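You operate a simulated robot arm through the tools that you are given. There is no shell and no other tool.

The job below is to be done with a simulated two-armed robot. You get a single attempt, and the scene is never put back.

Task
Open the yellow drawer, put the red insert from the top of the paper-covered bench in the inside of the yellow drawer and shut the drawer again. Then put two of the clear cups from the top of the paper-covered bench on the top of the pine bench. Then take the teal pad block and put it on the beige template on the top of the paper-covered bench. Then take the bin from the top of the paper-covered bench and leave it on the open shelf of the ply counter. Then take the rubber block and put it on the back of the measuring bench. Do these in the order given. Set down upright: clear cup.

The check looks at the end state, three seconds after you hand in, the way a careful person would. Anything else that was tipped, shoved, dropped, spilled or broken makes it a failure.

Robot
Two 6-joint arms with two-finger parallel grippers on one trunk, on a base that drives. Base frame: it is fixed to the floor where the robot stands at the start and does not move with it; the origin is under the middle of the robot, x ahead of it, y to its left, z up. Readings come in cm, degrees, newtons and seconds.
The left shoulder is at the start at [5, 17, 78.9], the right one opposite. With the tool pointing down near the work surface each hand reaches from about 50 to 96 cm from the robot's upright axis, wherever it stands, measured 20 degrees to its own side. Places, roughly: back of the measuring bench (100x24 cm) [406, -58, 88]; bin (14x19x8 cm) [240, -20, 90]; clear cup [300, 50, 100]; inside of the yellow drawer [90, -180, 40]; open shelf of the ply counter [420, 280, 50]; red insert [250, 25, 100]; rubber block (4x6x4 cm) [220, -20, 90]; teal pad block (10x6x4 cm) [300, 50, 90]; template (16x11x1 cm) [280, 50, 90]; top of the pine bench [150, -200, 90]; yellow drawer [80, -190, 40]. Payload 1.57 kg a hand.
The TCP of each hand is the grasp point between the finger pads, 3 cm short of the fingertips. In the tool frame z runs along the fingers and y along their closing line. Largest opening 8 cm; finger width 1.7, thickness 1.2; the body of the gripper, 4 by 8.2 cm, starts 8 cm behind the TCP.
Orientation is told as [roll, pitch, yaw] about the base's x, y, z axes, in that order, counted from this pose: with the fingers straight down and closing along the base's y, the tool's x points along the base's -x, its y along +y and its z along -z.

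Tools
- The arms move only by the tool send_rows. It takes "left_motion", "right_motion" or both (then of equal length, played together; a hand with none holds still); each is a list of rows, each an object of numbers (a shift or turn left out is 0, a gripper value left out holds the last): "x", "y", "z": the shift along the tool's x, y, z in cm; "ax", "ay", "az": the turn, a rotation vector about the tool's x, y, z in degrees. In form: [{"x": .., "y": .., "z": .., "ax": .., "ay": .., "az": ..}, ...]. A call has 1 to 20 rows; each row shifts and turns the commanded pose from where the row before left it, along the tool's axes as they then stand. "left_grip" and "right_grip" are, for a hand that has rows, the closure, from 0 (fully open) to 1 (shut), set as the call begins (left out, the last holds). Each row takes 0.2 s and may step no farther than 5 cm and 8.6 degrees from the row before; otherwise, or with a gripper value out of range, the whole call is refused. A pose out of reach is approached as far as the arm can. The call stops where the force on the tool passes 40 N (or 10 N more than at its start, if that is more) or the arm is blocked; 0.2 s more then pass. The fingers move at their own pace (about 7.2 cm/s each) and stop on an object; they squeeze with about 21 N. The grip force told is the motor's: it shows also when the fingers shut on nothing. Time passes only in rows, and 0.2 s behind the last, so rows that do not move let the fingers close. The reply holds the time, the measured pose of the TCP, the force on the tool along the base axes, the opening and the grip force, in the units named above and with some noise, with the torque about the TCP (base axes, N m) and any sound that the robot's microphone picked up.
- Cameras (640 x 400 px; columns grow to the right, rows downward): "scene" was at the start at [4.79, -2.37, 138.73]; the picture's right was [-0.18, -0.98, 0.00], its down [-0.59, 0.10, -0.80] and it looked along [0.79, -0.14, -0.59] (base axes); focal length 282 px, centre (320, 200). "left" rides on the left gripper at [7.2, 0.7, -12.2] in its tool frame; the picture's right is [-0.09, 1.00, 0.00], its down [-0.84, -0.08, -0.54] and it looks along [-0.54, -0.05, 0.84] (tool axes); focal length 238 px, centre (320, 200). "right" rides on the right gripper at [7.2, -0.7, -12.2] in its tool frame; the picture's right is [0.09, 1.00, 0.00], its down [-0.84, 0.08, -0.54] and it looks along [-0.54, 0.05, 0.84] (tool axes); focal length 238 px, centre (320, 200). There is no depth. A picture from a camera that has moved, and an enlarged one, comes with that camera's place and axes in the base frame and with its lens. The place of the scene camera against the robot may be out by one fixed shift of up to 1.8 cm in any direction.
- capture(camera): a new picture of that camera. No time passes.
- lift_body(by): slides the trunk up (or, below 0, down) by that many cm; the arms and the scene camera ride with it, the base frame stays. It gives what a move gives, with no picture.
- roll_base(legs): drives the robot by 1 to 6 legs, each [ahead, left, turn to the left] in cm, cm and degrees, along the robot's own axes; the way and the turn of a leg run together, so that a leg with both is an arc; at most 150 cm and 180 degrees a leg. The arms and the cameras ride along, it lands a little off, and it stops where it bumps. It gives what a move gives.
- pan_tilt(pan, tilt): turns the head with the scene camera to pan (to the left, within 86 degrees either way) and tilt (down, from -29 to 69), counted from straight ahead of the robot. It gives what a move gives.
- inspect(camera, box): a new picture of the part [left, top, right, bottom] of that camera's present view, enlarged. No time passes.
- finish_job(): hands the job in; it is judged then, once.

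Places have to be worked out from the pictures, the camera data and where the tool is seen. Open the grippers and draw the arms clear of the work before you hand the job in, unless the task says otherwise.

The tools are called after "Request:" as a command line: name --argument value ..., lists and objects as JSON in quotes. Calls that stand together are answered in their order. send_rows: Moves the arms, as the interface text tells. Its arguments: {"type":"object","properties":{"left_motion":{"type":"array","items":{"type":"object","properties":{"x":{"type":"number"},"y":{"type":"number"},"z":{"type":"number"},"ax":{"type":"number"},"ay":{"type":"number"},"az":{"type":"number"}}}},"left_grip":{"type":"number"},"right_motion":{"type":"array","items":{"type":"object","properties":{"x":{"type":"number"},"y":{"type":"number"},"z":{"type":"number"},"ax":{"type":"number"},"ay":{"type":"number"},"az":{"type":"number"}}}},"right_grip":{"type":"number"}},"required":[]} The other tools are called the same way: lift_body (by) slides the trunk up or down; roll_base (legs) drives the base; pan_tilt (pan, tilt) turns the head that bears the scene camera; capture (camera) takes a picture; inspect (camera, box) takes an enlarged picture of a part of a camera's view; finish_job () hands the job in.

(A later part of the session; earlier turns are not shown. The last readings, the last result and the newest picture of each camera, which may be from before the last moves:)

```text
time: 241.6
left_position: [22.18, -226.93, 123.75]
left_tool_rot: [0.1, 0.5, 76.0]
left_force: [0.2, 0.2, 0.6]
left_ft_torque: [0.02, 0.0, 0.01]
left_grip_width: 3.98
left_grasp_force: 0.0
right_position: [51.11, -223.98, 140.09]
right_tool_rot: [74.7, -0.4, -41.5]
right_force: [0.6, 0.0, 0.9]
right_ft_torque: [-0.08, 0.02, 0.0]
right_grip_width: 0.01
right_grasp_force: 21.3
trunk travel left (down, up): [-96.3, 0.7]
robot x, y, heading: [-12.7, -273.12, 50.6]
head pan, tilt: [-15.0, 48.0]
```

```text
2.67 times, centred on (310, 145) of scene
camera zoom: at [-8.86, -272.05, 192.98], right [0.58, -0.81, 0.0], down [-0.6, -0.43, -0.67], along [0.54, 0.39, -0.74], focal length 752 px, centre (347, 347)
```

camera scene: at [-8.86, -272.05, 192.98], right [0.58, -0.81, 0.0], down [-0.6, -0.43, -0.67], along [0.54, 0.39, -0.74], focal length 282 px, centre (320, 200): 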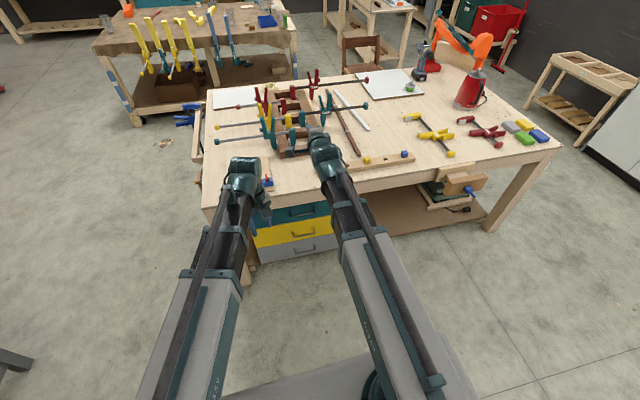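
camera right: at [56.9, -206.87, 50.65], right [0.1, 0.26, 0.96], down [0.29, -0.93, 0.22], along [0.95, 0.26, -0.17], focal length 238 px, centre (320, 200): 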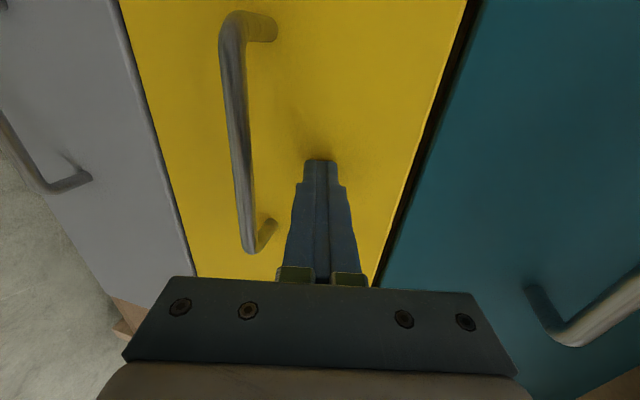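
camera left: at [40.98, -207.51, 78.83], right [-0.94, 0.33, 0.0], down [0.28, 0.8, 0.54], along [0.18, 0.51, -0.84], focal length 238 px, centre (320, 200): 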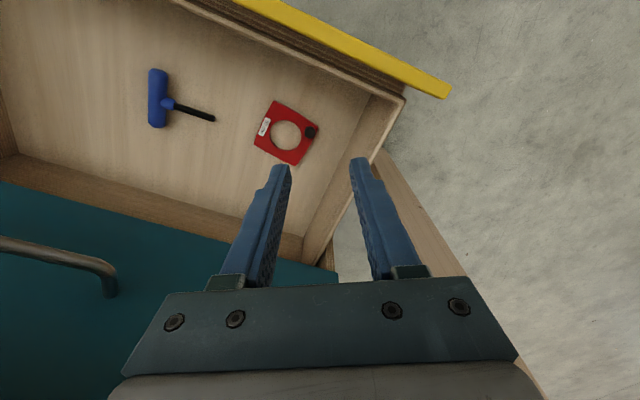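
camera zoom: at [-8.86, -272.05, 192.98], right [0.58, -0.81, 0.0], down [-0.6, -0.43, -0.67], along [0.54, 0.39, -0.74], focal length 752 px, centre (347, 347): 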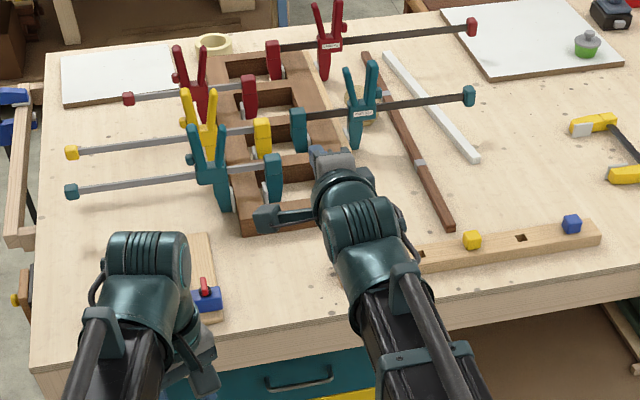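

I pick two free spots on the pine top: about [72, -202] and [131, -250]. Now I restore the right hand to pointing down, then drive back to the gap for the cups.

Request:
send_rows --right_motion '[{"ax": 7.5}, {"ax": 7.5}, {"ax": 7.5}, {"ax": 7.5}, {"ax": 7.5}, {"ax": 7.5}, {"ax": 7.5}, {"ax": 7.5}, {"ax": 7.5}, {"ax": 7.3}]' --right_grip 0

Request:
send_rows --right_motion '[{"az": -8.4}, {"az": -8.4}, {"az": -8.4}, {"az": -8.4}, {"az": -8.4}, {"az": -8.4}, {"az": -8.4}, {"az": -8.4}, {"az": -8.4}, {"az": -8.4}, {"az": -8.4}]' --left_motion '[{"az": 2.3}, {"az": 2.3}, {"az": 2.3}, {"az": 2.3}, {"az": 2.3}, {"az": 2.3}, {"az": 2.3}, {"az": 2.3}, {"az": 2.3}, {"az": 2.3}, {"az": 2.3}]' --left_grip 0

```text
time: 243.8
left_position: [22.19, -226.89, 123.8]
left_tool_rot: [0.1, 0.5, 76.0]
left_force: [0.0, 0.1, -1.0]
left_ft_torque: [0.03, 0.03, -0.01]
left_grip_width: 4.01
left_grasp_force: 0.1
right_position: [51.14, -223.9, 123.74]
right_tool_rot: [-0.2, -0.4, -41.5]
right_force: [-0.4, -0.4, -0.6]
right_ft_torque: [-0.03, -0.01, 0.0]
right_grip_width: 7.99
right_grasp_force: 0.0
right hand out of reach, approached as far as the arm can: row 1, 2, 3, 4, 5, 6, 7, 8, 9
trunk travel left (down, up): [-96.3, 0.7]
robot x, y, heading: [-13.06, -272.42, 50.6]
head pan, tilt: [-15.0, 48.0]
```

```text
time: 246.2
left_position: [22.08, -226.96, 123.87]
left_tool_rot: [-0.2, 0.5, 50.6]
left_force: [0.3, 0.7, 0.1]
left_ft_torque: [0.03, -0.02, -0.02]
left_grip_width: 8.0
left_grasp_force: 0.0
right_position: [51.28, -224.04, 123.84]
right_tool_rot: [-0.4, -0.1, 50.9]
right_force: [0.1, -0.6, -1.0]
right_ft_torque: [-0.01, -0.01, -0.01]
right_grip_width: 7.99
right_grasp_force: 0.0
trunk travel left (down, up): [-96.3, 0.7]
robot x, y, heading: [-12.81, -272.64, 50.6]
head pan, tilt: [-15.0, 48.0]
```

Both hands point down. I drive back around the left end of the paper bench to its far side.

Request:
roll_base --legs '[[78.7, 73.8, 0], [77.9, 70.5, 0], [77.9, 70.5, 0], [149, 0, 0], [149, 0, 0]]'

```text
time: 275.4
left_position: [180.13, 314.59, 123.81]
left_tool_rot: [-0.1, 0.5, 50.1]
left_force: [0.7, -0.2, -0.1]
left_ft_torque: [0.0, 0.01, -0.01]
left_grip_width: 8.01
left_grasp_force: 0.0
right_position: [209.09, 317.23, 123.92]
right_tool_rot: [-0.4, -0.1, 50.5]
right_force: [0.0, 0.0, 0.2]
right_ft_torque: [-0.03, 0.0, 0.01]
right_grip_width: 7.99
right_grasp_force: 0.1
trunk travel left (down, up): [-96.3, 0.7]
robot x, y, heading: [144.75, 269.19, 50.3]
head pan, tilt: [-15.0, 48.0]
```

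I slide along the far side to beyond the bench's right end and turn to face along the bench.

Request:
roll_base --legs '[[4, -150, 0], [4, -150, 0], [0, -36, 0], [0, 0, 89]]'

Request:
pan_tilt --pan 30 --tilt 50

Request:
capture --camera "scene"

```text
refused: leg 1 is longer than a leg can be; nothing moved
```

```text
time: 276.5
left_position: [179.99, 314.54, 123.79]
left_tool_rot: [-0.1, 0.6, 50.2]
left_force: [0.0, 0.1, -0.2]
left_ft_torque: [0.0, -0.04, -0.04]
left_grip_width: 7.98
left_grasp_force: 0.0
right_position: [209.02, 317.29, 123.72]
right_tool_rot: [-0.4, -0.1, 50.4]
right_force: [-0.4, 0.9, 0.3]
right_ft_torque: [-0.02, -0.01, 0.0]
right_grip_width: 8.0
right_grasp_force: 0.1
trunk travel left (down, up): [-96.3, 0.7]
robot x, y, heading: [144.9, 268.95, 50.2]
head pan, tilt: [30.0, 50.0]
```

```text
taken
camera scene: at [143.6, 272.68, 192.71], right [0.99, -0.17, 0.0], down [-0.13, -0.75, -0.64], along [0.11, 0.63, -0.77], focal length 282 px, centre (320, 200)
```

scene: 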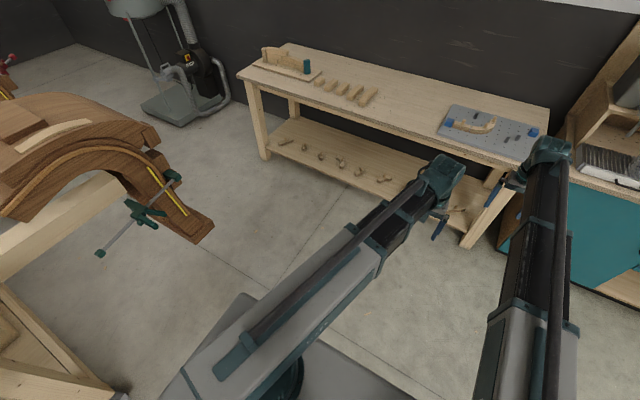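

The first leg was just too long; I resend it with shorter legs.

Request:
roll_base --legs '[[4, -145, 0], [4, -145, 0], [0, -44, 0], [0, 0, 89]]'

Request:
pan_tilt --pan 30 --tilt 50

Request:
capture --camera "scene"

```text
time: 296.7
left_position: [363.7, 99.52, 123.8]
left_tool_rot: [-0.1, 0.5, 144.1]
left_force: [0.1, -0.2, -0.5]
left_ft_torque: [0.02, -0.02, 0.02]
left_grip_width: 8.01
left_grasp_force: 0.1
right_position: [359.04, 128.48, 123.73]
right_tool_rot: [-0.4, 0.0, 144.2]
right_force: [-0.2, -0.3, -0.4]
right_ft_torque: [0.01, 0.01, 0.02]
right_grip_width: 8.02
right_grasp_force: 0.0
trunk travel left (down, up): [-96.3, 0.7]
robot x, y, heading: [411.68, 67.29, 144.2]
head pan, tilt: [30.0, 50.0]
```

```text
time: 297.3
left_position: [363.78, 99.43, 123.81]
left_tool_rot: [-0.1, 0.4, 144.1]
left_force: [-0.3, 0.2, 0.6]
left_ft_torque: [-0.03, 0.01, 0.0]
left_grip_width: 8.01
left_grasp_force: 0.0
right_position: [358.91, 128.45, 123.77]
right_tool_rot: [-0.4, 0.0, 144.3]
right_force: [0.2, -0.4, 0.5]
right_ft_torque: [-0.04, 0.01, 0.02]
right_grip_width: 7.98
right_grasp_force: 0.0
trunk travel left (down, up): [-96.3, 0.7]
robot x, y, heading: [411.31, 67.53, 144.1]
head pan, tilt: [30.0, 50.0]
```

```text
taken
camera scene: at [407.25, 64.89, 192.71], right [0.1, 0.99, 0.0], down [0.76, -0.08, -0.64], along [-0.64, 0.07, -0.77], focal length 282 px, centre (320, 200)
```

scene: 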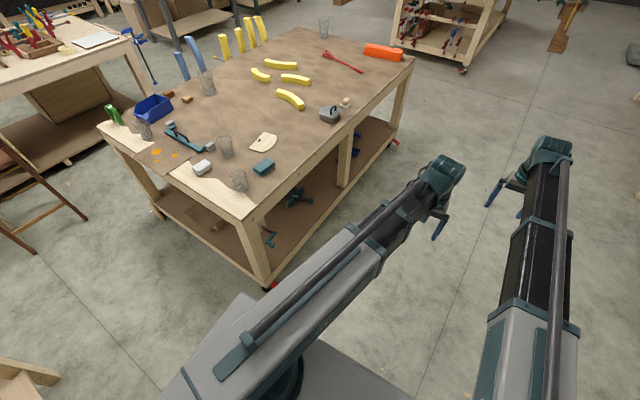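

I correct the heading to 139 and slide left into the gap to be abreast of the cups.

Request:
roll_base --legs '[[0, 0, -5], [0, 130, 0]]'

Request:
pan_tilt --pan 0 --tilt 60

Request:
capture --camera "scene"

Request:
capture --camera "left"

Request:
capture --camera "right"

```text
time: 304.3
left_position: [281.97, 7.01, 123.77]
left_tool_rot: [-0.1, 0.5, 138.4]
left_force: [0.2, 0.7, 0.5]
left_ft_torque: [0.03, 0.02, 0.0]
left_grip_width: 8.0
left_grasp_force: 0.1
right_position: [280.16, 36.27, 123.86]
right_tool_rot: [-0.4, 0.0, 138.5]
right_force: [-0.1, 0.0, -0.3]
right_ft_torque: [-0.02, -0.03, -0.02]
right_grip_width: 8.01
right_grasp_force: 0.0
trunk travel left (down, up): [-96.3, 0.7]
robot x, y, heading: [326.11, -29.38, 138.4]
head pan, tilt: [30.0, 50.0]
```

```text
time: 305.2
left_position: [281.98, 7.09, 123.81]
left_tool_rot: [-0.1, 0.6, 138.4]
left_force: [0.2, 0.3, 0.6]
left_ft_torque: [0.0, -0.04, 0.01]
left_grip_width: 8.0
left_grasp_force: 0.0
right_position: [280.22, 36.12, 123.81]
right_tool_rot: [-0.4, 0.0, 138.5]
right_force: [0.0, -0.5, -0.1]
right_ft_torque: [0.04, -0.01, 0.0]
right_grip_width: 8.0
right_grasp_force: 0.0
trunk travel left (down, up): [-96.3, 0.7]
robot x, y, heading: [326.16, -29.93, 138.3]
head pan, tilt: [0.0, 60.0]
```

```text
taken
camera scene: at [324.52, -28.79, 191.45], right [0.66, 0.75, 0.0], down [0.65, -0.58, -0.5], along [-0.37, 0.33, -0.87], focal length 282 px, centre (320, 200)
```

scene: 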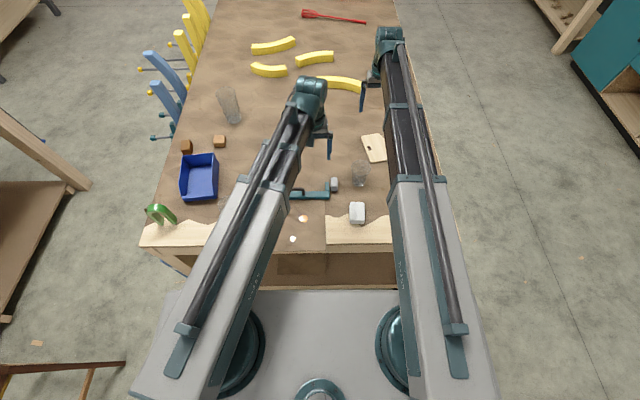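

```text
taken
camera left: at [286.77, 1.87, 136.04], right [-0.73, -0.68, 0.0], down [-0.58, 0.62, 0.54], along [-0.36, 0.39, -0.84], focal length 238 px, centre (320, 200)
```

left: 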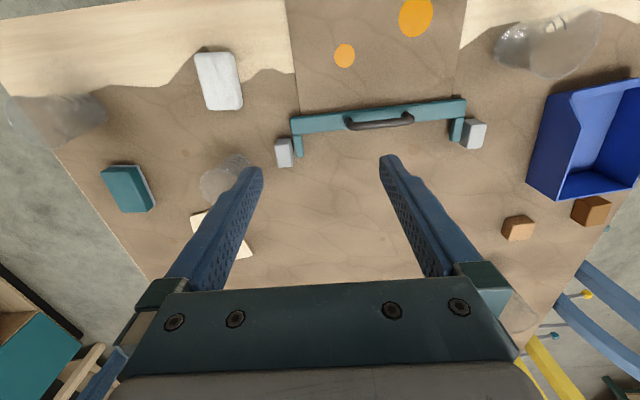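

```text
taken
camera right: at [285.92, 31.93, 136.05], right [-0.59, -0.81, -0.01], down [-0.68, 0.49, 0.54], along [-0.43, 0.32, -0.84], focal length 238 px, centre (320, 200)
```

right: 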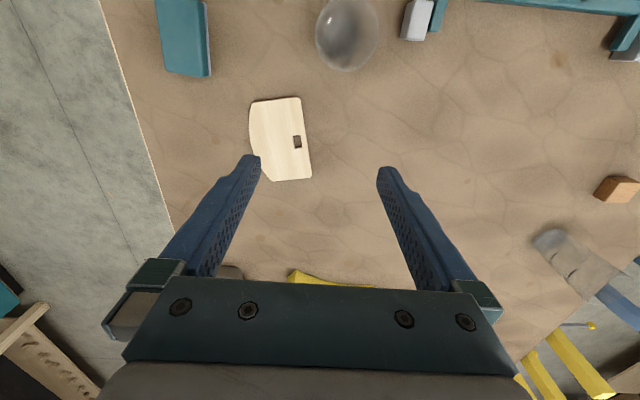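

I zoom in on the cups with the wrist cameras to measure rim and height.

Request:
inspect --camera "right" --box '[280, 0, 440, 100]'

Request:
inspect --camera "left" --box '[440, 0, 640, 125]'

Request:
inspect --camera "left" --box '[170, 130, 290, 220]'

Request:
inspect --camera "scene" --box '[130, 110, 430, 290]'

```text
4.00 times, centred on (360, 50) of right
camera zoom: at [285.92, 31.93, 136.05], right [-0.59, -0.81, -0.01], down [-0.68, 0.49, 0.54], along [-0.43, 0.32, -0.84], focal length 953 px, centre (160, 800)
```

zoom: 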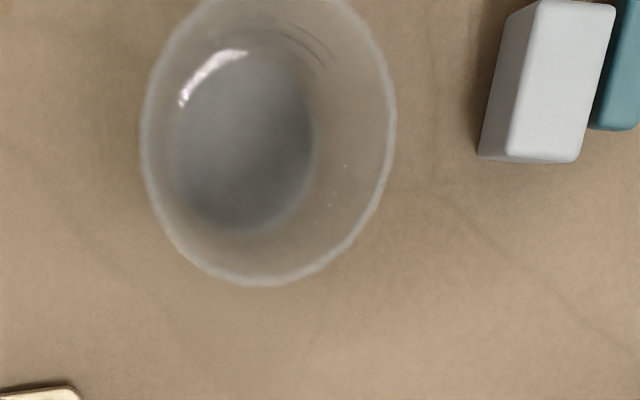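

```text
3.20 times, centred on (540, 62) of left
camera zoom: at [286.77, 1.87, 136.04], right [-0.73, -0.68, 0.0], down [-0.58, 0.62, 0.54], along [-0.36, 0.39, -0.84], focal length 763 px, centre (-384, 640)
```

zoom: 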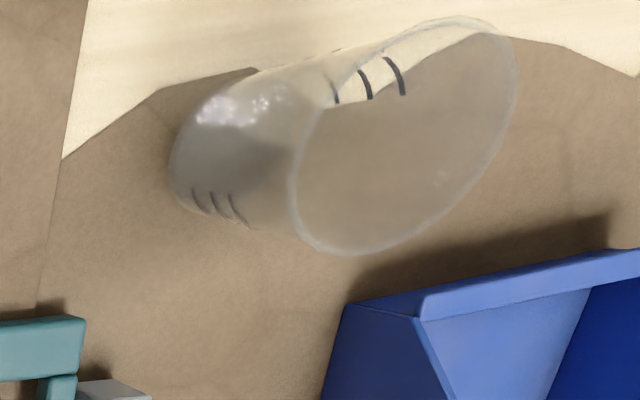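

```text
4.44 times, centred on (230, 175) of left
camera zoom: at [286.77, 1.87, 136.04], right [-0.73, -0.68, 0.0], down [-0.58, 0.62, 0.54], along [-0.36, 0.39, -0.84], focal length 1059 px, centre (720, 311)
```

zoom: 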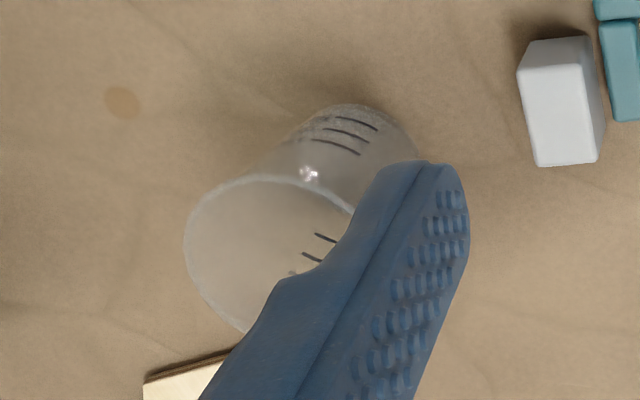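

```text
2.13 times, centred on (280, 200) of scene
camera zoom: at [324.52, -28.79, 191.45], right [0.66, 0.75, 0.0], down [0.65, -0.58, -0.5], along [-0.37, 0.33, -0.87], focal length 601 px, centre (405, 200)
```

zoom: 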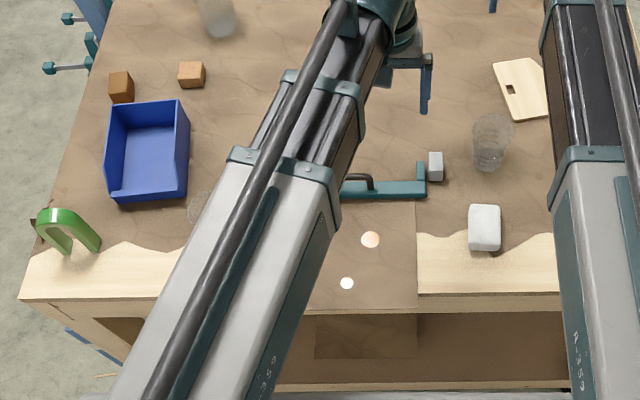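

Both cups are tapered, about 7.8 cm at the rim (z≈100), so I'll grip each by its wall with one finger inside. I place the right hand over cup C's right wall ([287.6, 31.3]) and the left over cup D's right wall ([267, -17.1]).

Request:
send_rows --left_motion '[{"x": 0.6, "y": 3.5}, {"x": 0.6, "y": 3.5}, {"x": 0.6, "y": 3.5}, {"x": 0.6, "y": 3.5}, {"x": 0.6, "y": 3.5}, {"x": 0.6, "y": 3.5}, {"x": 0.6, "y": 3.5}, {"x": 0.6, "y": 3.5}]' --right_motion '[{"x": 1.1, "y": -0.156}, {"x": 1.1, "y": -0.156}, {"x": 1.1, "y": -0.156}, {"x": 1.1, "y": -0.156}, {"x": 1.1, "y": -0.156}, {"x": 1.1, "y": -0.156}, {"x": 1.1, "y": -0.156}, {"x": 1.1, "y": -0.156}]' --left_grip 0.5 --right_grip 0.5

Request:
capture --camera "left"

Request:
capture --camera "right"

```text
time: 307.0
left_position: [266.99, -17.09, 123.73]
left_tool_rot: [-0.1, 0.5, 138.3]
left_force: [-0.5, 1.4, 0.0]
left_ft_torque: [-0.01, 0.02, 0.03]
left_grip_width: 4.01
left_grasp_force: 0.0
right_position: [287.69, 31.25, 123.83]
right_tool_rot: [-0.4, 0.1, 138.5]
right_force: [0.6, 0.6, -0.3]
right_ft_torque: [0.02, 0.01, -0.02]
right_grip_width: 4.0
right_grasp_force: 0.1
trunk travel left (down, up): [-96.3, 0.7]
robot x, y, heading: [326.23, -29.9, 138.5]
head pan, tilt: [0.0, 60.0]
```

```text
taken
camera left: at [271.88, -22.3, 136.04], right [-0.73, -0.68, 0.0], down [-0.58, 0.62, 0.54], along [-0.36, 0.39, -0.84], focal length 238 px, centre (320, 200)
```

left: 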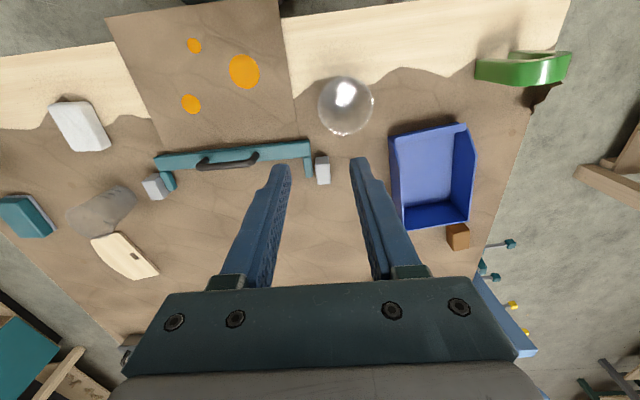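

```text
taken
camera right: at [293.36, 26.83, 136.07], right [-0.59, -0.81, -0.01], down [-0.68, 0.49, 0.54], along [-0.43, 0.32, -0.84], focal length 238 px, centre (320, 200)
```

right: 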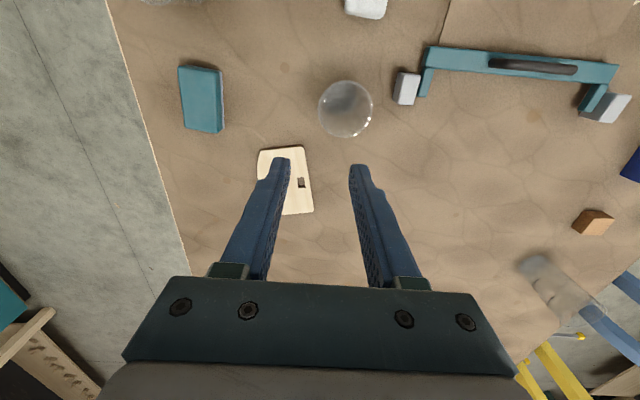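

Both rims are centered as expected ([264.7, -19.9] and [285.3, 28.4]). I lower the trunk 18 cm and check the finger alignment with the walls.

Request:
lift_body --by -18

Request:
capture --camera "left"

Request:
capture --camera "right"

```text
time: 309.0
left_position: [267.15, -16.88, 105.84]
left_tool_rot: [-0.1, 0.5, 138.4]
left_force: [-0.5, 0.0, 1.1]
left_ft_torque: [-0.03, 0.04, 0.03]
left_grip_width: 3.99
left_grasp_force: 0.0
right_position: [287.64, 31.23, 105.8]
right_tool_rot: [-0.3, 0.1, 138.5]
right_force: [0.2, 0.2, 0.0]
right_ft_torque: [0.0, 0.01, 0.03]
right_grip_width: 3.98
right_grasp_force: 0.0
trunk travel left (down, up): [-78.3, 18.7]
robot x, y, heading: [325.93, -29.34, 138.3]
head pan, tilt: [0.0, 60.0]
```

```text
taken
camera left: at [271.93, -22.2, 118.05], right [-0.73, -0.68, 0.0], down [-0.58, 0.62, 0.54], along [-0.36, 0.39, -0.84], focal length 238 px, centre (320, 200)
```

left: 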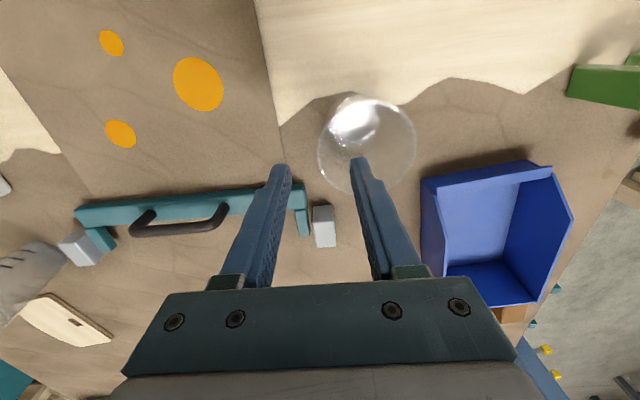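

```text
taken
camera right: at [293.37, 26.9, 118.06], right [-0.59, -0.81, -0.01], down [-0.68, 0.49, 0.54], along [-0.43, 0.32, -0.84], focal length 238 px, centre (320, 200)
```

right: 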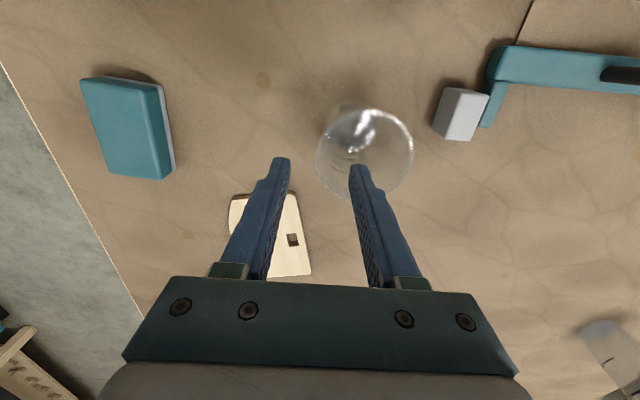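

The wall lies between the fingers on both cups. I lower 5.8 cm and close both grippers.

Request:
lift_body --by -5.8

Request:
send_rows --left_motion '[{}, {}, {}, {}, {}]' --right_motion '[{}, {}, {}, {}, {}]' --left_grip 1 --right_grip 1

Request:
capture --camera "left"

Request:
capture --camera "right"

```text
time: 310.0
left_position: [267.09, -16.94, 100.06]
left_tool_rot: [-0.1, 0.5, 138.3]
left_force: [-0.8, 0.5, -0.3]
left_ft_torque: [0.01, -0.01, -0.01]
left_grip_width: 3.98
left_grasp_force: 0.1
right_position: [287.59, 31.3, 99.95]
right_tool_rot: [-0.4, 0.0, 138.4]
right_force: [0.5, -0.4, 0.0]
right_ft_torque: [-0.01, 0.01, 0.0]
right_grip_width: 3.97
right_grasp_force: 0.0
trunk travel left (down, up): [-72.5, 24.5]
robot x, y, heading: [326.23, -29.75, 138.3]
head pan, tilt: [0.0, 60.0]
```

```text
time: 311.2
left_position: [267.07, -16.89, 100.0]
left_tool_rot: [-0.1, 0.3, 138.4]
left_force: [-1.2, -1.7, 5.7]
left_ft_torque: [-0.28, 0.34, 0.03]
left_grip_width: 0.34
left_grasp_force: 14.7
right_position: [287.63, 31.2, 99.97]
right_tool_rot: [-0.4, 0.0, 138.5]
right_force: [-2.6, -0.6, 4.9]
right_ft_torque: [-0.37, 0.28, -0.03]
right_grip_width: 0.9
right_grasp_force: 14.0
trunk travel left (down, up): [-72.5, 24.5]
robot x, y, heading: [326.34, -29.72, 138.4]
head pan, tilt: [0.0, 60.0]
```

```text
taken
camera left: at [271.95, -22.25, 112.27], right [-0.73, -0.68, 0.0], down [-0.58, 0.62, 0.54], along [-0.36, 0.39, -0.84], focal length 238 px, centre (320, 200)
```

left: 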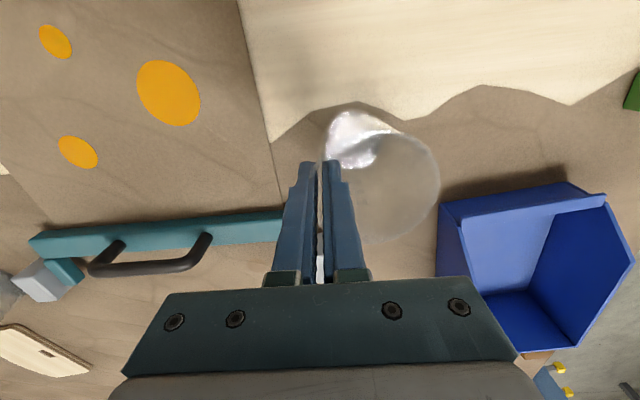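

```text
taken
camera right: at [293.38, 26.85, 112.29], right [-0.59, -0.81, -0.01], down [-0.68, 0.49, 0.54], along [-0.43, 0.32, -0.84], focal length 238 px, centre (320, 200)
```

right: 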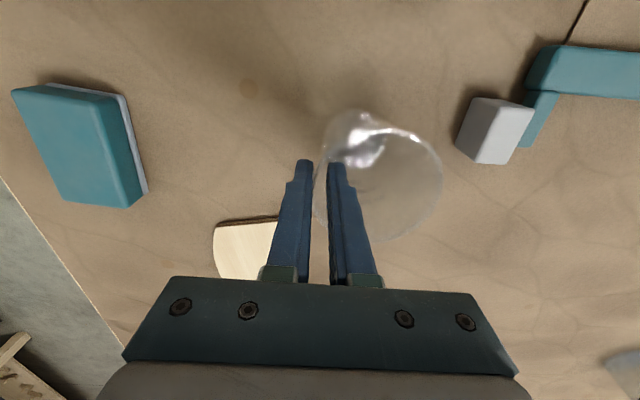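

The grippers are still settling. I wait briefly, then lift a little to test the hold.

Request:
send_rows --left_motion '[{}, {}, {}, {}]' --right_motion '[{}, {}, {}, {}]'

Request:
lift_body --by 3

Request:
capture --camera "left"

Request:
capture --camera "right"

```text
time: 312.2
left_position: [267.08, -16.95, 100.04]
left_tool_rot: [-0.1, 0.4, 138.4]
left_force: [-1.7, -2.0, 5.6]
left_ft_torque: [-0.3, 0.34, 0.07]
left_grip_width: 0.3
left_grasp_force: 14.1
right_position: [287.66, 31.3, 100.07]
right_tool_rot: [-0.4, 0.0, 138.4]
right_force: [-1.8, -0.5, 4.0]
right_ft_torque: [-0.22, 0.24, -0.06]
right_grip_width: 0.9
right_grasp_force: 14.3
trunk travel left (down, up): [-72.5, 24.5]
robot x, y, heading: [326.61, -29.92, 137.8]
head pan, tilt: [0.0, 60.0]
```

```text
time: 312.9
left_position: [267.1, -16.88, 103.04]
left_tool_rot: [-0.2, 0.5, 138.4]
left_force: [-0.7, -1.1, -0.8]
left_ft_torque: [-0.01, 0.02, 0.03]
left_grip_width: 0.16
left_grasp_force: 13.8
right_position: [287.54, 31.22, 102.97]
right_tool_rot: [-0.4, 0.0, 138.5]
right_force: [0.2, -0.7, -0.3]
right_ft_torque: [-0.01, -0.02, 0.0]
right_grip_width: 0.65
right_grasp_force: 13.9
trunk travel left (down, up): [-75.5, 21.5]
robot x, y, heading: [326.6, -29.9, 138.2]
head pan, tilt: [0.0, 60.0]
```

```text
taken
camera left: at [271.92, -22.17, 115.23], right [-0.73, -0.68, 0.0], down [-0.58, 0.62, 0.54], along [-0.36, 0.39, -0.84], focal length 238 px, centre (320, 200)
```

left: 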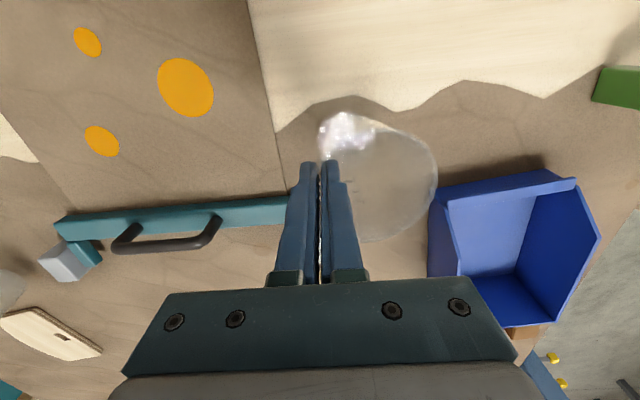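

```text
taken
camera right: at [293.37, 26.93, 115.24], right [-0.59, -0.81, -0.01], down [-0.68, 0.49, 0.54], along [-0.43, 0.32, -0.84], focal length 238 px, centre (320, 200)
```

right: 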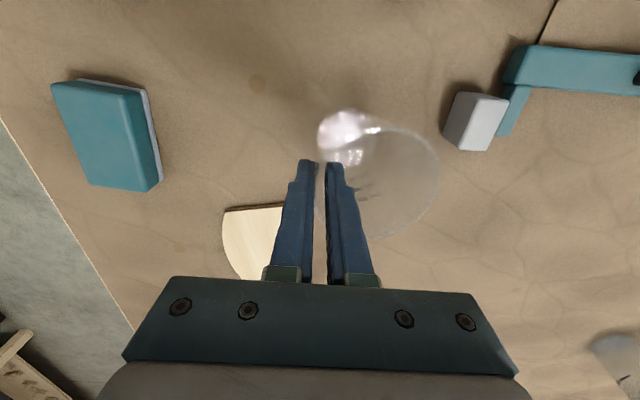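

Both cups seem to come along. I lift further 10 cm and verify with the cameras.

Request:
lift_body --by 10

Request:
inspect --camera "left" --box '[240, 60, 480, 260]'

Request:
inspect --camera "right" --box '[240, 60, 480, 260]'

Request:
capture --camera "scene"

```text
time: 314.3
left_position: [267.16, -16.97, 113.09]
left_tool_rot: [-0.1, 0.5, 138.5]
left_force: [0.2, -0.1, -0.3]
left_ft_torque: [-0.01, -0.01, 0.0]
left_grip_width: 0.13
left_grasp_force: 14.1
right_position: [287.58, 31.23, 113.07]
right_tool_rot: [-0.3, 0.0, 138.4]
right_force: [-0.6, 0.4, -1.5]
right_ft_torque: [0.04, -0.05, 0.01]
right_grip_width: 0.64
right_grasp_force: 14.1
trunk travel left (down, up): [-85.5, 11.5]
robot x, y, heading: [326.36, -29.91, 138.1]
head pan, tilt: [0.0, 60.0]
```

```text
2.00 times, centred on (360, 160) of left
camera zoom: at [271.91, -22.19, 125.23], right [-0.73, -0.68, 0.0], down [-0.58, 0.62, 0.54], along [-0.36, 0.39, -0.84], focal length 477 px, centre (240, 280)
```

zoom: 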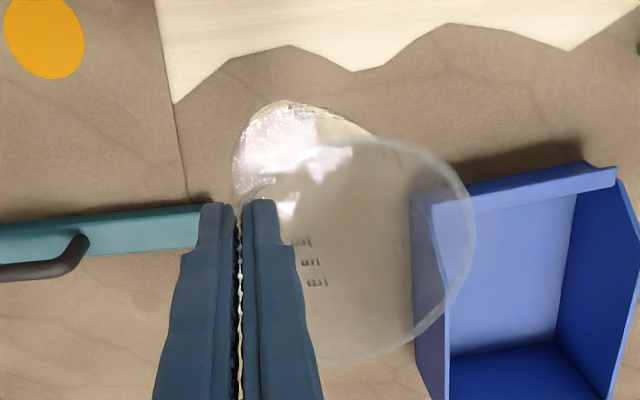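

```text
2.00 times, centred on (360, 160) of right
camera zoom: at [293.35, 26.92, 125.24], right [-0.59, -0.81, -0.01], down [-0.68, 0.49, 0.54], along [-0.43, 0.32, -0.84], focal length 477 px, centre (240, 280)
```

zoom: 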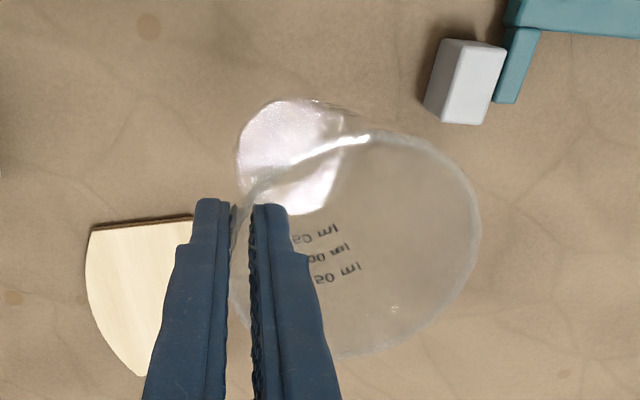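

```text
taken
camera scene: at [324.5, -28.77, 180.65], right [0.67, 0.75, 0.0], down [0.65, -0.58, -0.5], along [-0.37, 0.33, -0.87], focal length 282 px, centre (320, 200)
```

scene: 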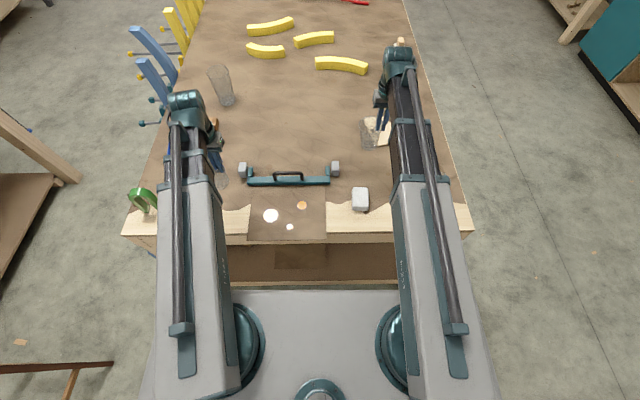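

Both cups are held firmly. I raise to full height and drive around to the pine bench again.

Request:
lift_body --by 11

Request:
roll_base --legs '[[0, -127, 0], [0, 0, 90]]'

Request:
capture --camera "left"

Request:
capture --camera "right"

```text
time: 315.7
left_position: [267.07, -16.96, 124.05]
left_tool_rot: [0.0, 0.4, 138.4]
left_force: [-0.4, -0.4, -0.3]
left_ft_torque: [-0.03, 0.04, -0.01]
left_grip_width: 0.1
left_grasp_force: 13.3
right_position: [287.59, 31.19, 124.01]
right_tool_rot: [-0.3, 0.0, 138.5]
right_force: [-0.1, 0.5, -0.6]
right_ft_torque: [-0.02, 0.04, 0.02]
right_grip_width: 0.62
right_grasp_force: 14.0
trunk travel left (down, up): [-96.5, 0.5]
robot x, y, heading: [326.55, -29.65, 138.2]
head pan, tilt: [0.0, 60.0]
```

```text
time: 325.8
left_position: [396.46, 5.36, 123.96]
left_tool_rot: [-0.2, 0.5, -132.5]
left_force: [-0.6, -0.2, 0.1]
left_ft_torque: [0.0, -0.01, -0.01]
left_grip_width: 0.12
left_grasp_force: 14.4
right_position: [348.52, 26.62, 124.09]
right_tool_rot: [-0.4, 0.0, -132.3]
right_force: [0.1, -0.7, -1.0]
right_ft_torque: [-0.03, 0.04, 0.02]
right_grip_width: 0.65
right_grasp_force: 14.2
trunk travel left (down, up): [-96.5, 0.5]
robot x, y, heading: [410.22, 64.75, -132.5]
head pan, tilt: [0.0, 60.0]
```

```text
taken
camera left: at [401.75, 10.17, 136.24], right [0.67, -0.74, 0.0], down [-0.62, -0.57, 0.54], along [-0.4, -0.36, -0.84], focal length 238 px, centre (320, 200)
```

left: 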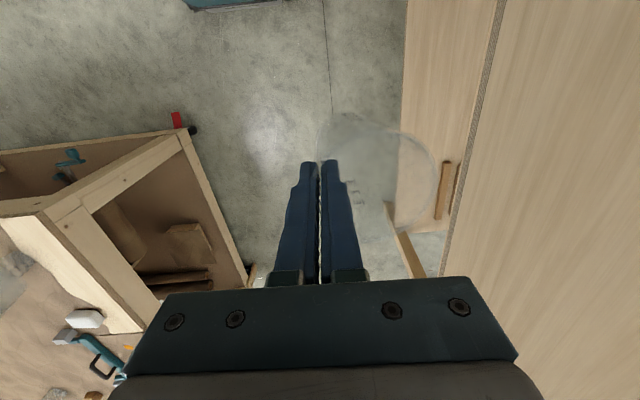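

```text
taken
camera right: at [352.94, 32.3, 136.25], right [0.8, -0.6, -0.01], down [-0.5, -0.67, 0.54], along [-0.33, -0.43, -0.84], focal length 238 px, centre (320, 200)
```

right: 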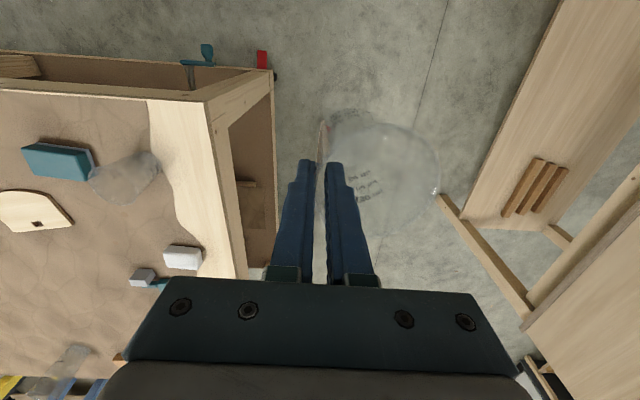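

The cups are stable. I continue along the far side, around the left end, toward the pine bench.

Request:
roll_base --legs '[[0, -150, 0], [0, -150, 0], [0, -25, 0], [150, 0, 0], [150, 0, 0]]'

Request:
capture --camera "left"

Request:
capture --camera "right"

```text
time: 355.9
left_position: [-45.34, -4.74, 123.95]
left_tool_rot: [-0.2, 0.4, -131.6]
left_force: [-0.7, 0.5, -0.3]
left_ft_torque: [-0.01, -0.02, 0.0]
left_grip_width: 0.11
left_grasp_force: 14.1
right_position: [-93.69, 15.77, 124.02]
right_tool_rot: [-0.4, 0.1, -131.5]
right_force: [-0.2, -0.6, -0.4]
right_ft_torque: [-0.04, -0.04, 0.02]
right_grip_width: 0.58
right_grasp_force: 13.6
trunk travel left (down, up): [-96.5, 0.5]
robot x, y, heading: [-32.12, 54.19, -131.7]
head pan, tilt: [0.0, 60.0]
```

```text
taken
camera left: at [-40.17, 0.09, 136.23], right [0.68, -0.73, 0.0], down [-0.62, -0.58, 0.54], along [-0.39, -0.36, -0.84], focal length 238 px, centre (320, 200)
```

left: 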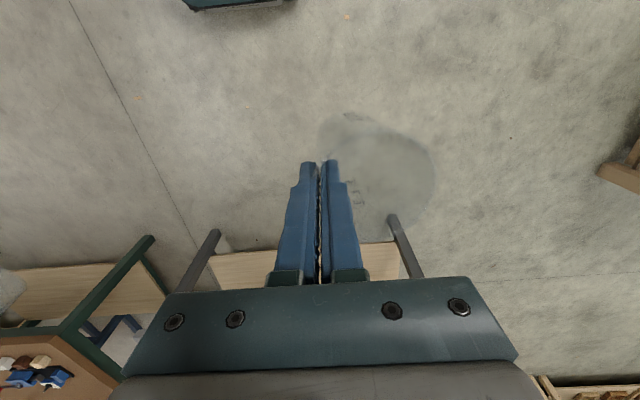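

```text
taken
camera right: at [-89.3, 21.49, 136.23], right [0.81, -0.59, -0.01], down [-0.49, -0.68, 0.54], along [-0.32, -0.43, -0.84], focal length 238 px, centre (320, 200)
```

right: 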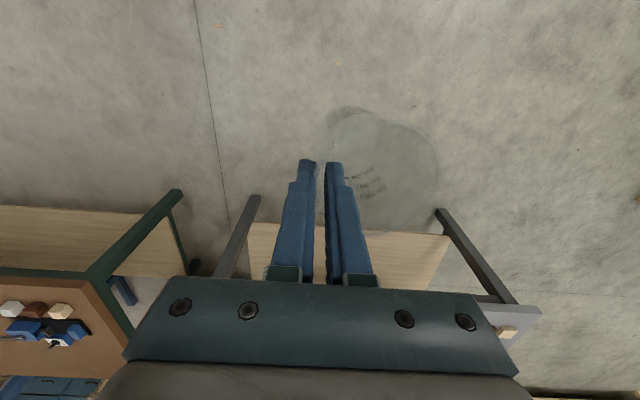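

The cups are still well held. I drive down the passage beside the grey table and turn to face the pine bench's right side.

Request:
roll_base --legs '[[0, 0, 41.5], [110, 12, 0], [110, 0, 0], [100, 0, 0], [0, 0, 140.5]]'

Request:
pan_tilt --pan -20 --tilt 50

Request:
capture --camera "scene"

```text
time: 379.5
left_position: [-28.85, -205.92, 123.98]
left_tool_rot: [-0.1, 0.5, 53.7]
left_force: [-0.6, 0.4, 0.2]
left_ft_torque: [0.01, 0.02, 0.0]
left_grip_width: 0.11
left_grasp_force: 13.3
right_position: [21.15, -221.89, 124.01]
right_tool_rot: [-0.4, 0.0, 53.9]
right_force: [0.4, -0.2, 0.0]
right_ft_torque: [-0.02, 0.02, 0.01]
right_grip_width: 0.12
right_grasp_force: 14.0
trunk travel left (down, up): [-96.5, 0.5]
robot x, y, heading: [-36.01, -266.55, 53.6]
head pan, tilt: [0.0, 60.0]
```

```text
time: 380.4
left_position: [-28.96, -206.06, 123.95]
left_tool_rot: [-0.1, 0.5, 53.6]
left_force: [0.0, 0.7, 0.5]
left_ft_torque: [-0.01, 0.02, -0.02]
left_grip_width: 0.14
left_grasp_force: 13.9
right_position: [21.09, -221.93, 124.0]
right_tool_rot: [-0.4, 0.0, 54.0]
right_force: [-0.1, -0.4, 0.6]
right_ft_torque: [0.01, 0.0, 0.01]
right_grip_width: 0.14
right_grasp_force: 13.3
trunk travel left (down, up): [-96.5, 0.5]
robot x, y, heading: [-36.06, -266.35, 53.8]
head pan, tilt: [-20.0, 50.0]
```

```text
taken
camera scene: at [-31.8, -265.93, 192.9], right [0.55, -0.83, 0.0], down [-0.64, -0.43, -0.64], along [0.53, 0.36, -0.77], focal length 282 px, centre (320, 200)
```

scene: 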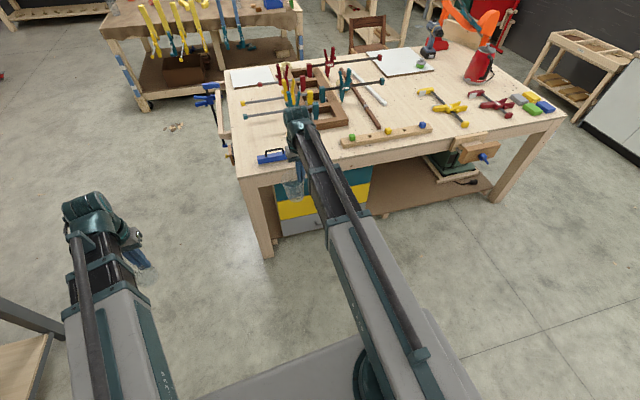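

I ended ~16 cm left of plan. The right grip width changed, so I check both cups with the wrist cameras.

Request:
capture --camera "right"

Request:
capture --camera "left"

Request:
inspect --camera "scene" --box '[220, 80, 460, 240]'

```text
taken
camera right: at [17.31, -228.12, 136.25], right [-0.86, 0.51, -0.01], down [0.43, 0.72, 0.54], along [0.28, 0.46, -0.84], focal length 238 px, centre (320, 200)
```

right: 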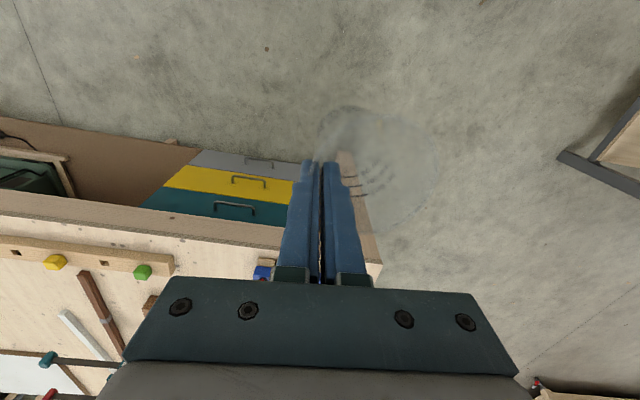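

```text
taken
camera left: at [-33.61, -211.3, 136.24], right [-0.75, 0.66, 0.0], down [0.56, 0.63, 0.54], along [0.36, 0.4, -0.84], focal length 238 px, centre (320, 200)
```

left: 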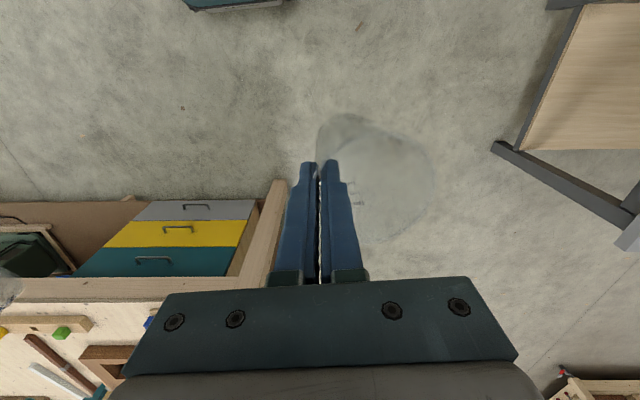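

```text
2.50 times, centred on (340, 160) of scene
camera zoom: at [-31.8, -265.93, 192.9], right [0.55, -0.83, 0.0], down [-0.64, -0.43, -0.64], along [0.53, 0.36, -0.77], focal length 705 px, centre (270, 300)
```

zoom: 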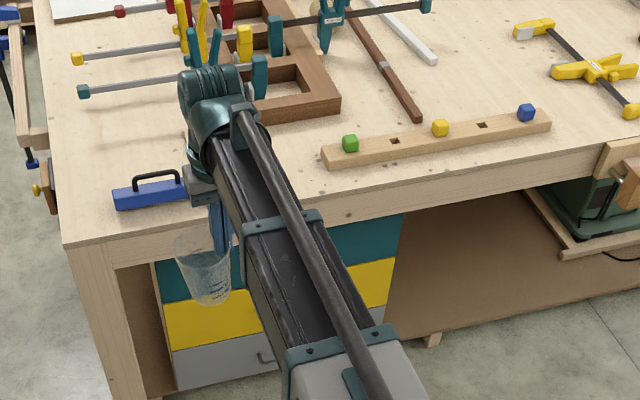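

Both cups are fine. I turn to heading 50, slide right 78 cm and come closer to the pine bench's side.

Request:
roll_base --legs '[[0, 0, -3.7], [0, -78, 0], [45, 0, 0]]'

Request:
pan_tilt --pan 0 --tilt 55

Request:
capture --camera "scene"

Request:
capture --camera "left"

Request:
capture --camera "right"

```text
time: 387.3
left_position: [63.07, -220.43, 123.99]
left_tool_rot: [-0.1, 0.4, 50.2]
left_force: [0.3, -0.4, -0.6]
left_ft_torque: [0.03, 0.01, -0.01]
left_grip_width: 0.14
left_grasp_force: 14.0
right_position: [111.83, -239.52, 124.1]
right_tool_rot: [-0.5, 0.0, 50.2]
right_force: [-0.4, 0.1, -0.5]
right_ft_torque: [0.0, 0.02, 0.0]
right_grip_width: 0.12
right_grasp_force: 14.1
trunk travel left (down, up): [-96.5, 0.5]
robot x, y, heading: [51.8, -280.06, 50.0]
head pan, tilt: [-20.0, 50.0]
```

```text
time: 388.1
left_position: [63.02, -220.48, 124.0]
left_tool_rot: [0.0, 0.5, 50.0]
left_force: [-0.8, 0.7, -0.6]
left_ft_torque: [0.03, 0.0, 0.02]
left_grip_width: 0.14
left_grasp_force: 13.9
right_position: [111.85, -239.6, 124.09]
right_tool_rot: [-0.4, 0.0, 50.2]
right_force: [-0.2, 0.5, -0.1]
right_ft_torque: [0.02, 0.03, -0.02]
right_grip_width: 0.14
right_grasp_force: 13.7
trunk travel left (down, up): [-96.5, 0.5]
robot x, y, heading: [52.13, -279.94, 50.1]
head pan, tilt: [0.0, 55.0]
```

```text
taken
camera scene: at [54.34, -278.38, 192.26], right [0.77, -0.64, 0.0], down [-0.53, -0.63, -0.57], along [0.37, 0.44, -0.82], focal length 282 px, centre (320, 200)
```

scene: 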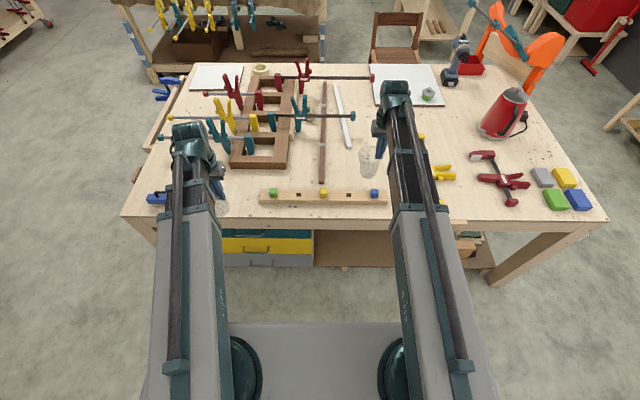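

```text
taken
camera left: at [57.97, -225.43, 136.24], right [-0.7, 0.71, 0.0], down [0.6, 0.6, 0.54], along [0.38, 0.38, -0.84], focal length 238 px, centre (320, 200)
```

left: 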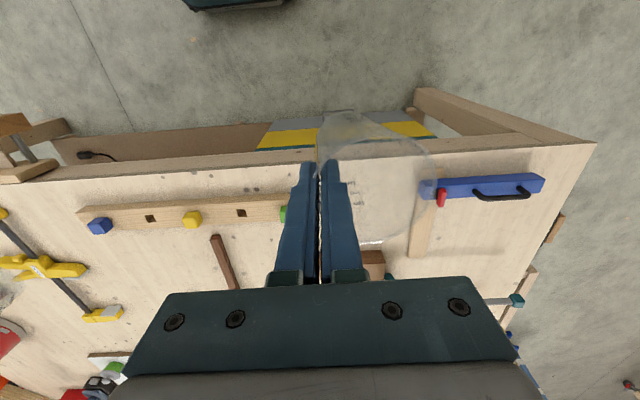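

```text
taken
camera right: at [107.72, -245.44, 136.25], right [-0.82, 0.57, -0.01], down [0.47, 0.69, 0.54], along [0.31, 0.44, -0.84], focal length 238 px, centre (320, 200)
```

right: 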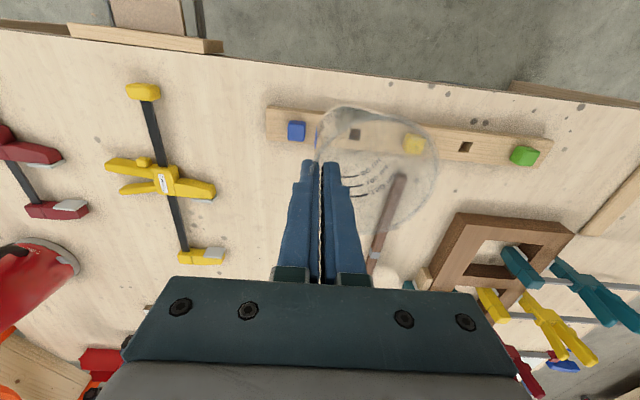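

Wrist views show free spots: left cup to go at about [72.5, -199] (between the blue tool and the stick) and right cup at about [128, -225] (between stick and yellow clamp). I drive 10 cm ahead to have both comfortably in reach.

Request:
roll_base --legs '[[10, 0, 0]]'

```text
time: 389.2
left_position: [69.73, -212.96, 123.9]
left_tool_rot: [-0.1, 0.4, 49.8]
left_force: [0.0, 0.5, -0.3]
left_ft_torque: [-0.05, -0.01, 0.02]
left_grip_width: 0.12
left_grasp_force: 14.2
right_position: [118.54, -232.38, 123.94]
right_tool_rot: [-0.4, 0.2, 49.9]
right_force: [0.5, 0.1, -0.5]
right_ft_torque: [0.02, 0.02, -0.02]
right_grip_width: 0.15
right_grasp_force: 14.1
trunk travel left (down, up): [-96.5, 0.5]
robot x, y, heading: [58.55, -272.89, 49.5]
head pan, tilt: [0.0, 55.0]
```

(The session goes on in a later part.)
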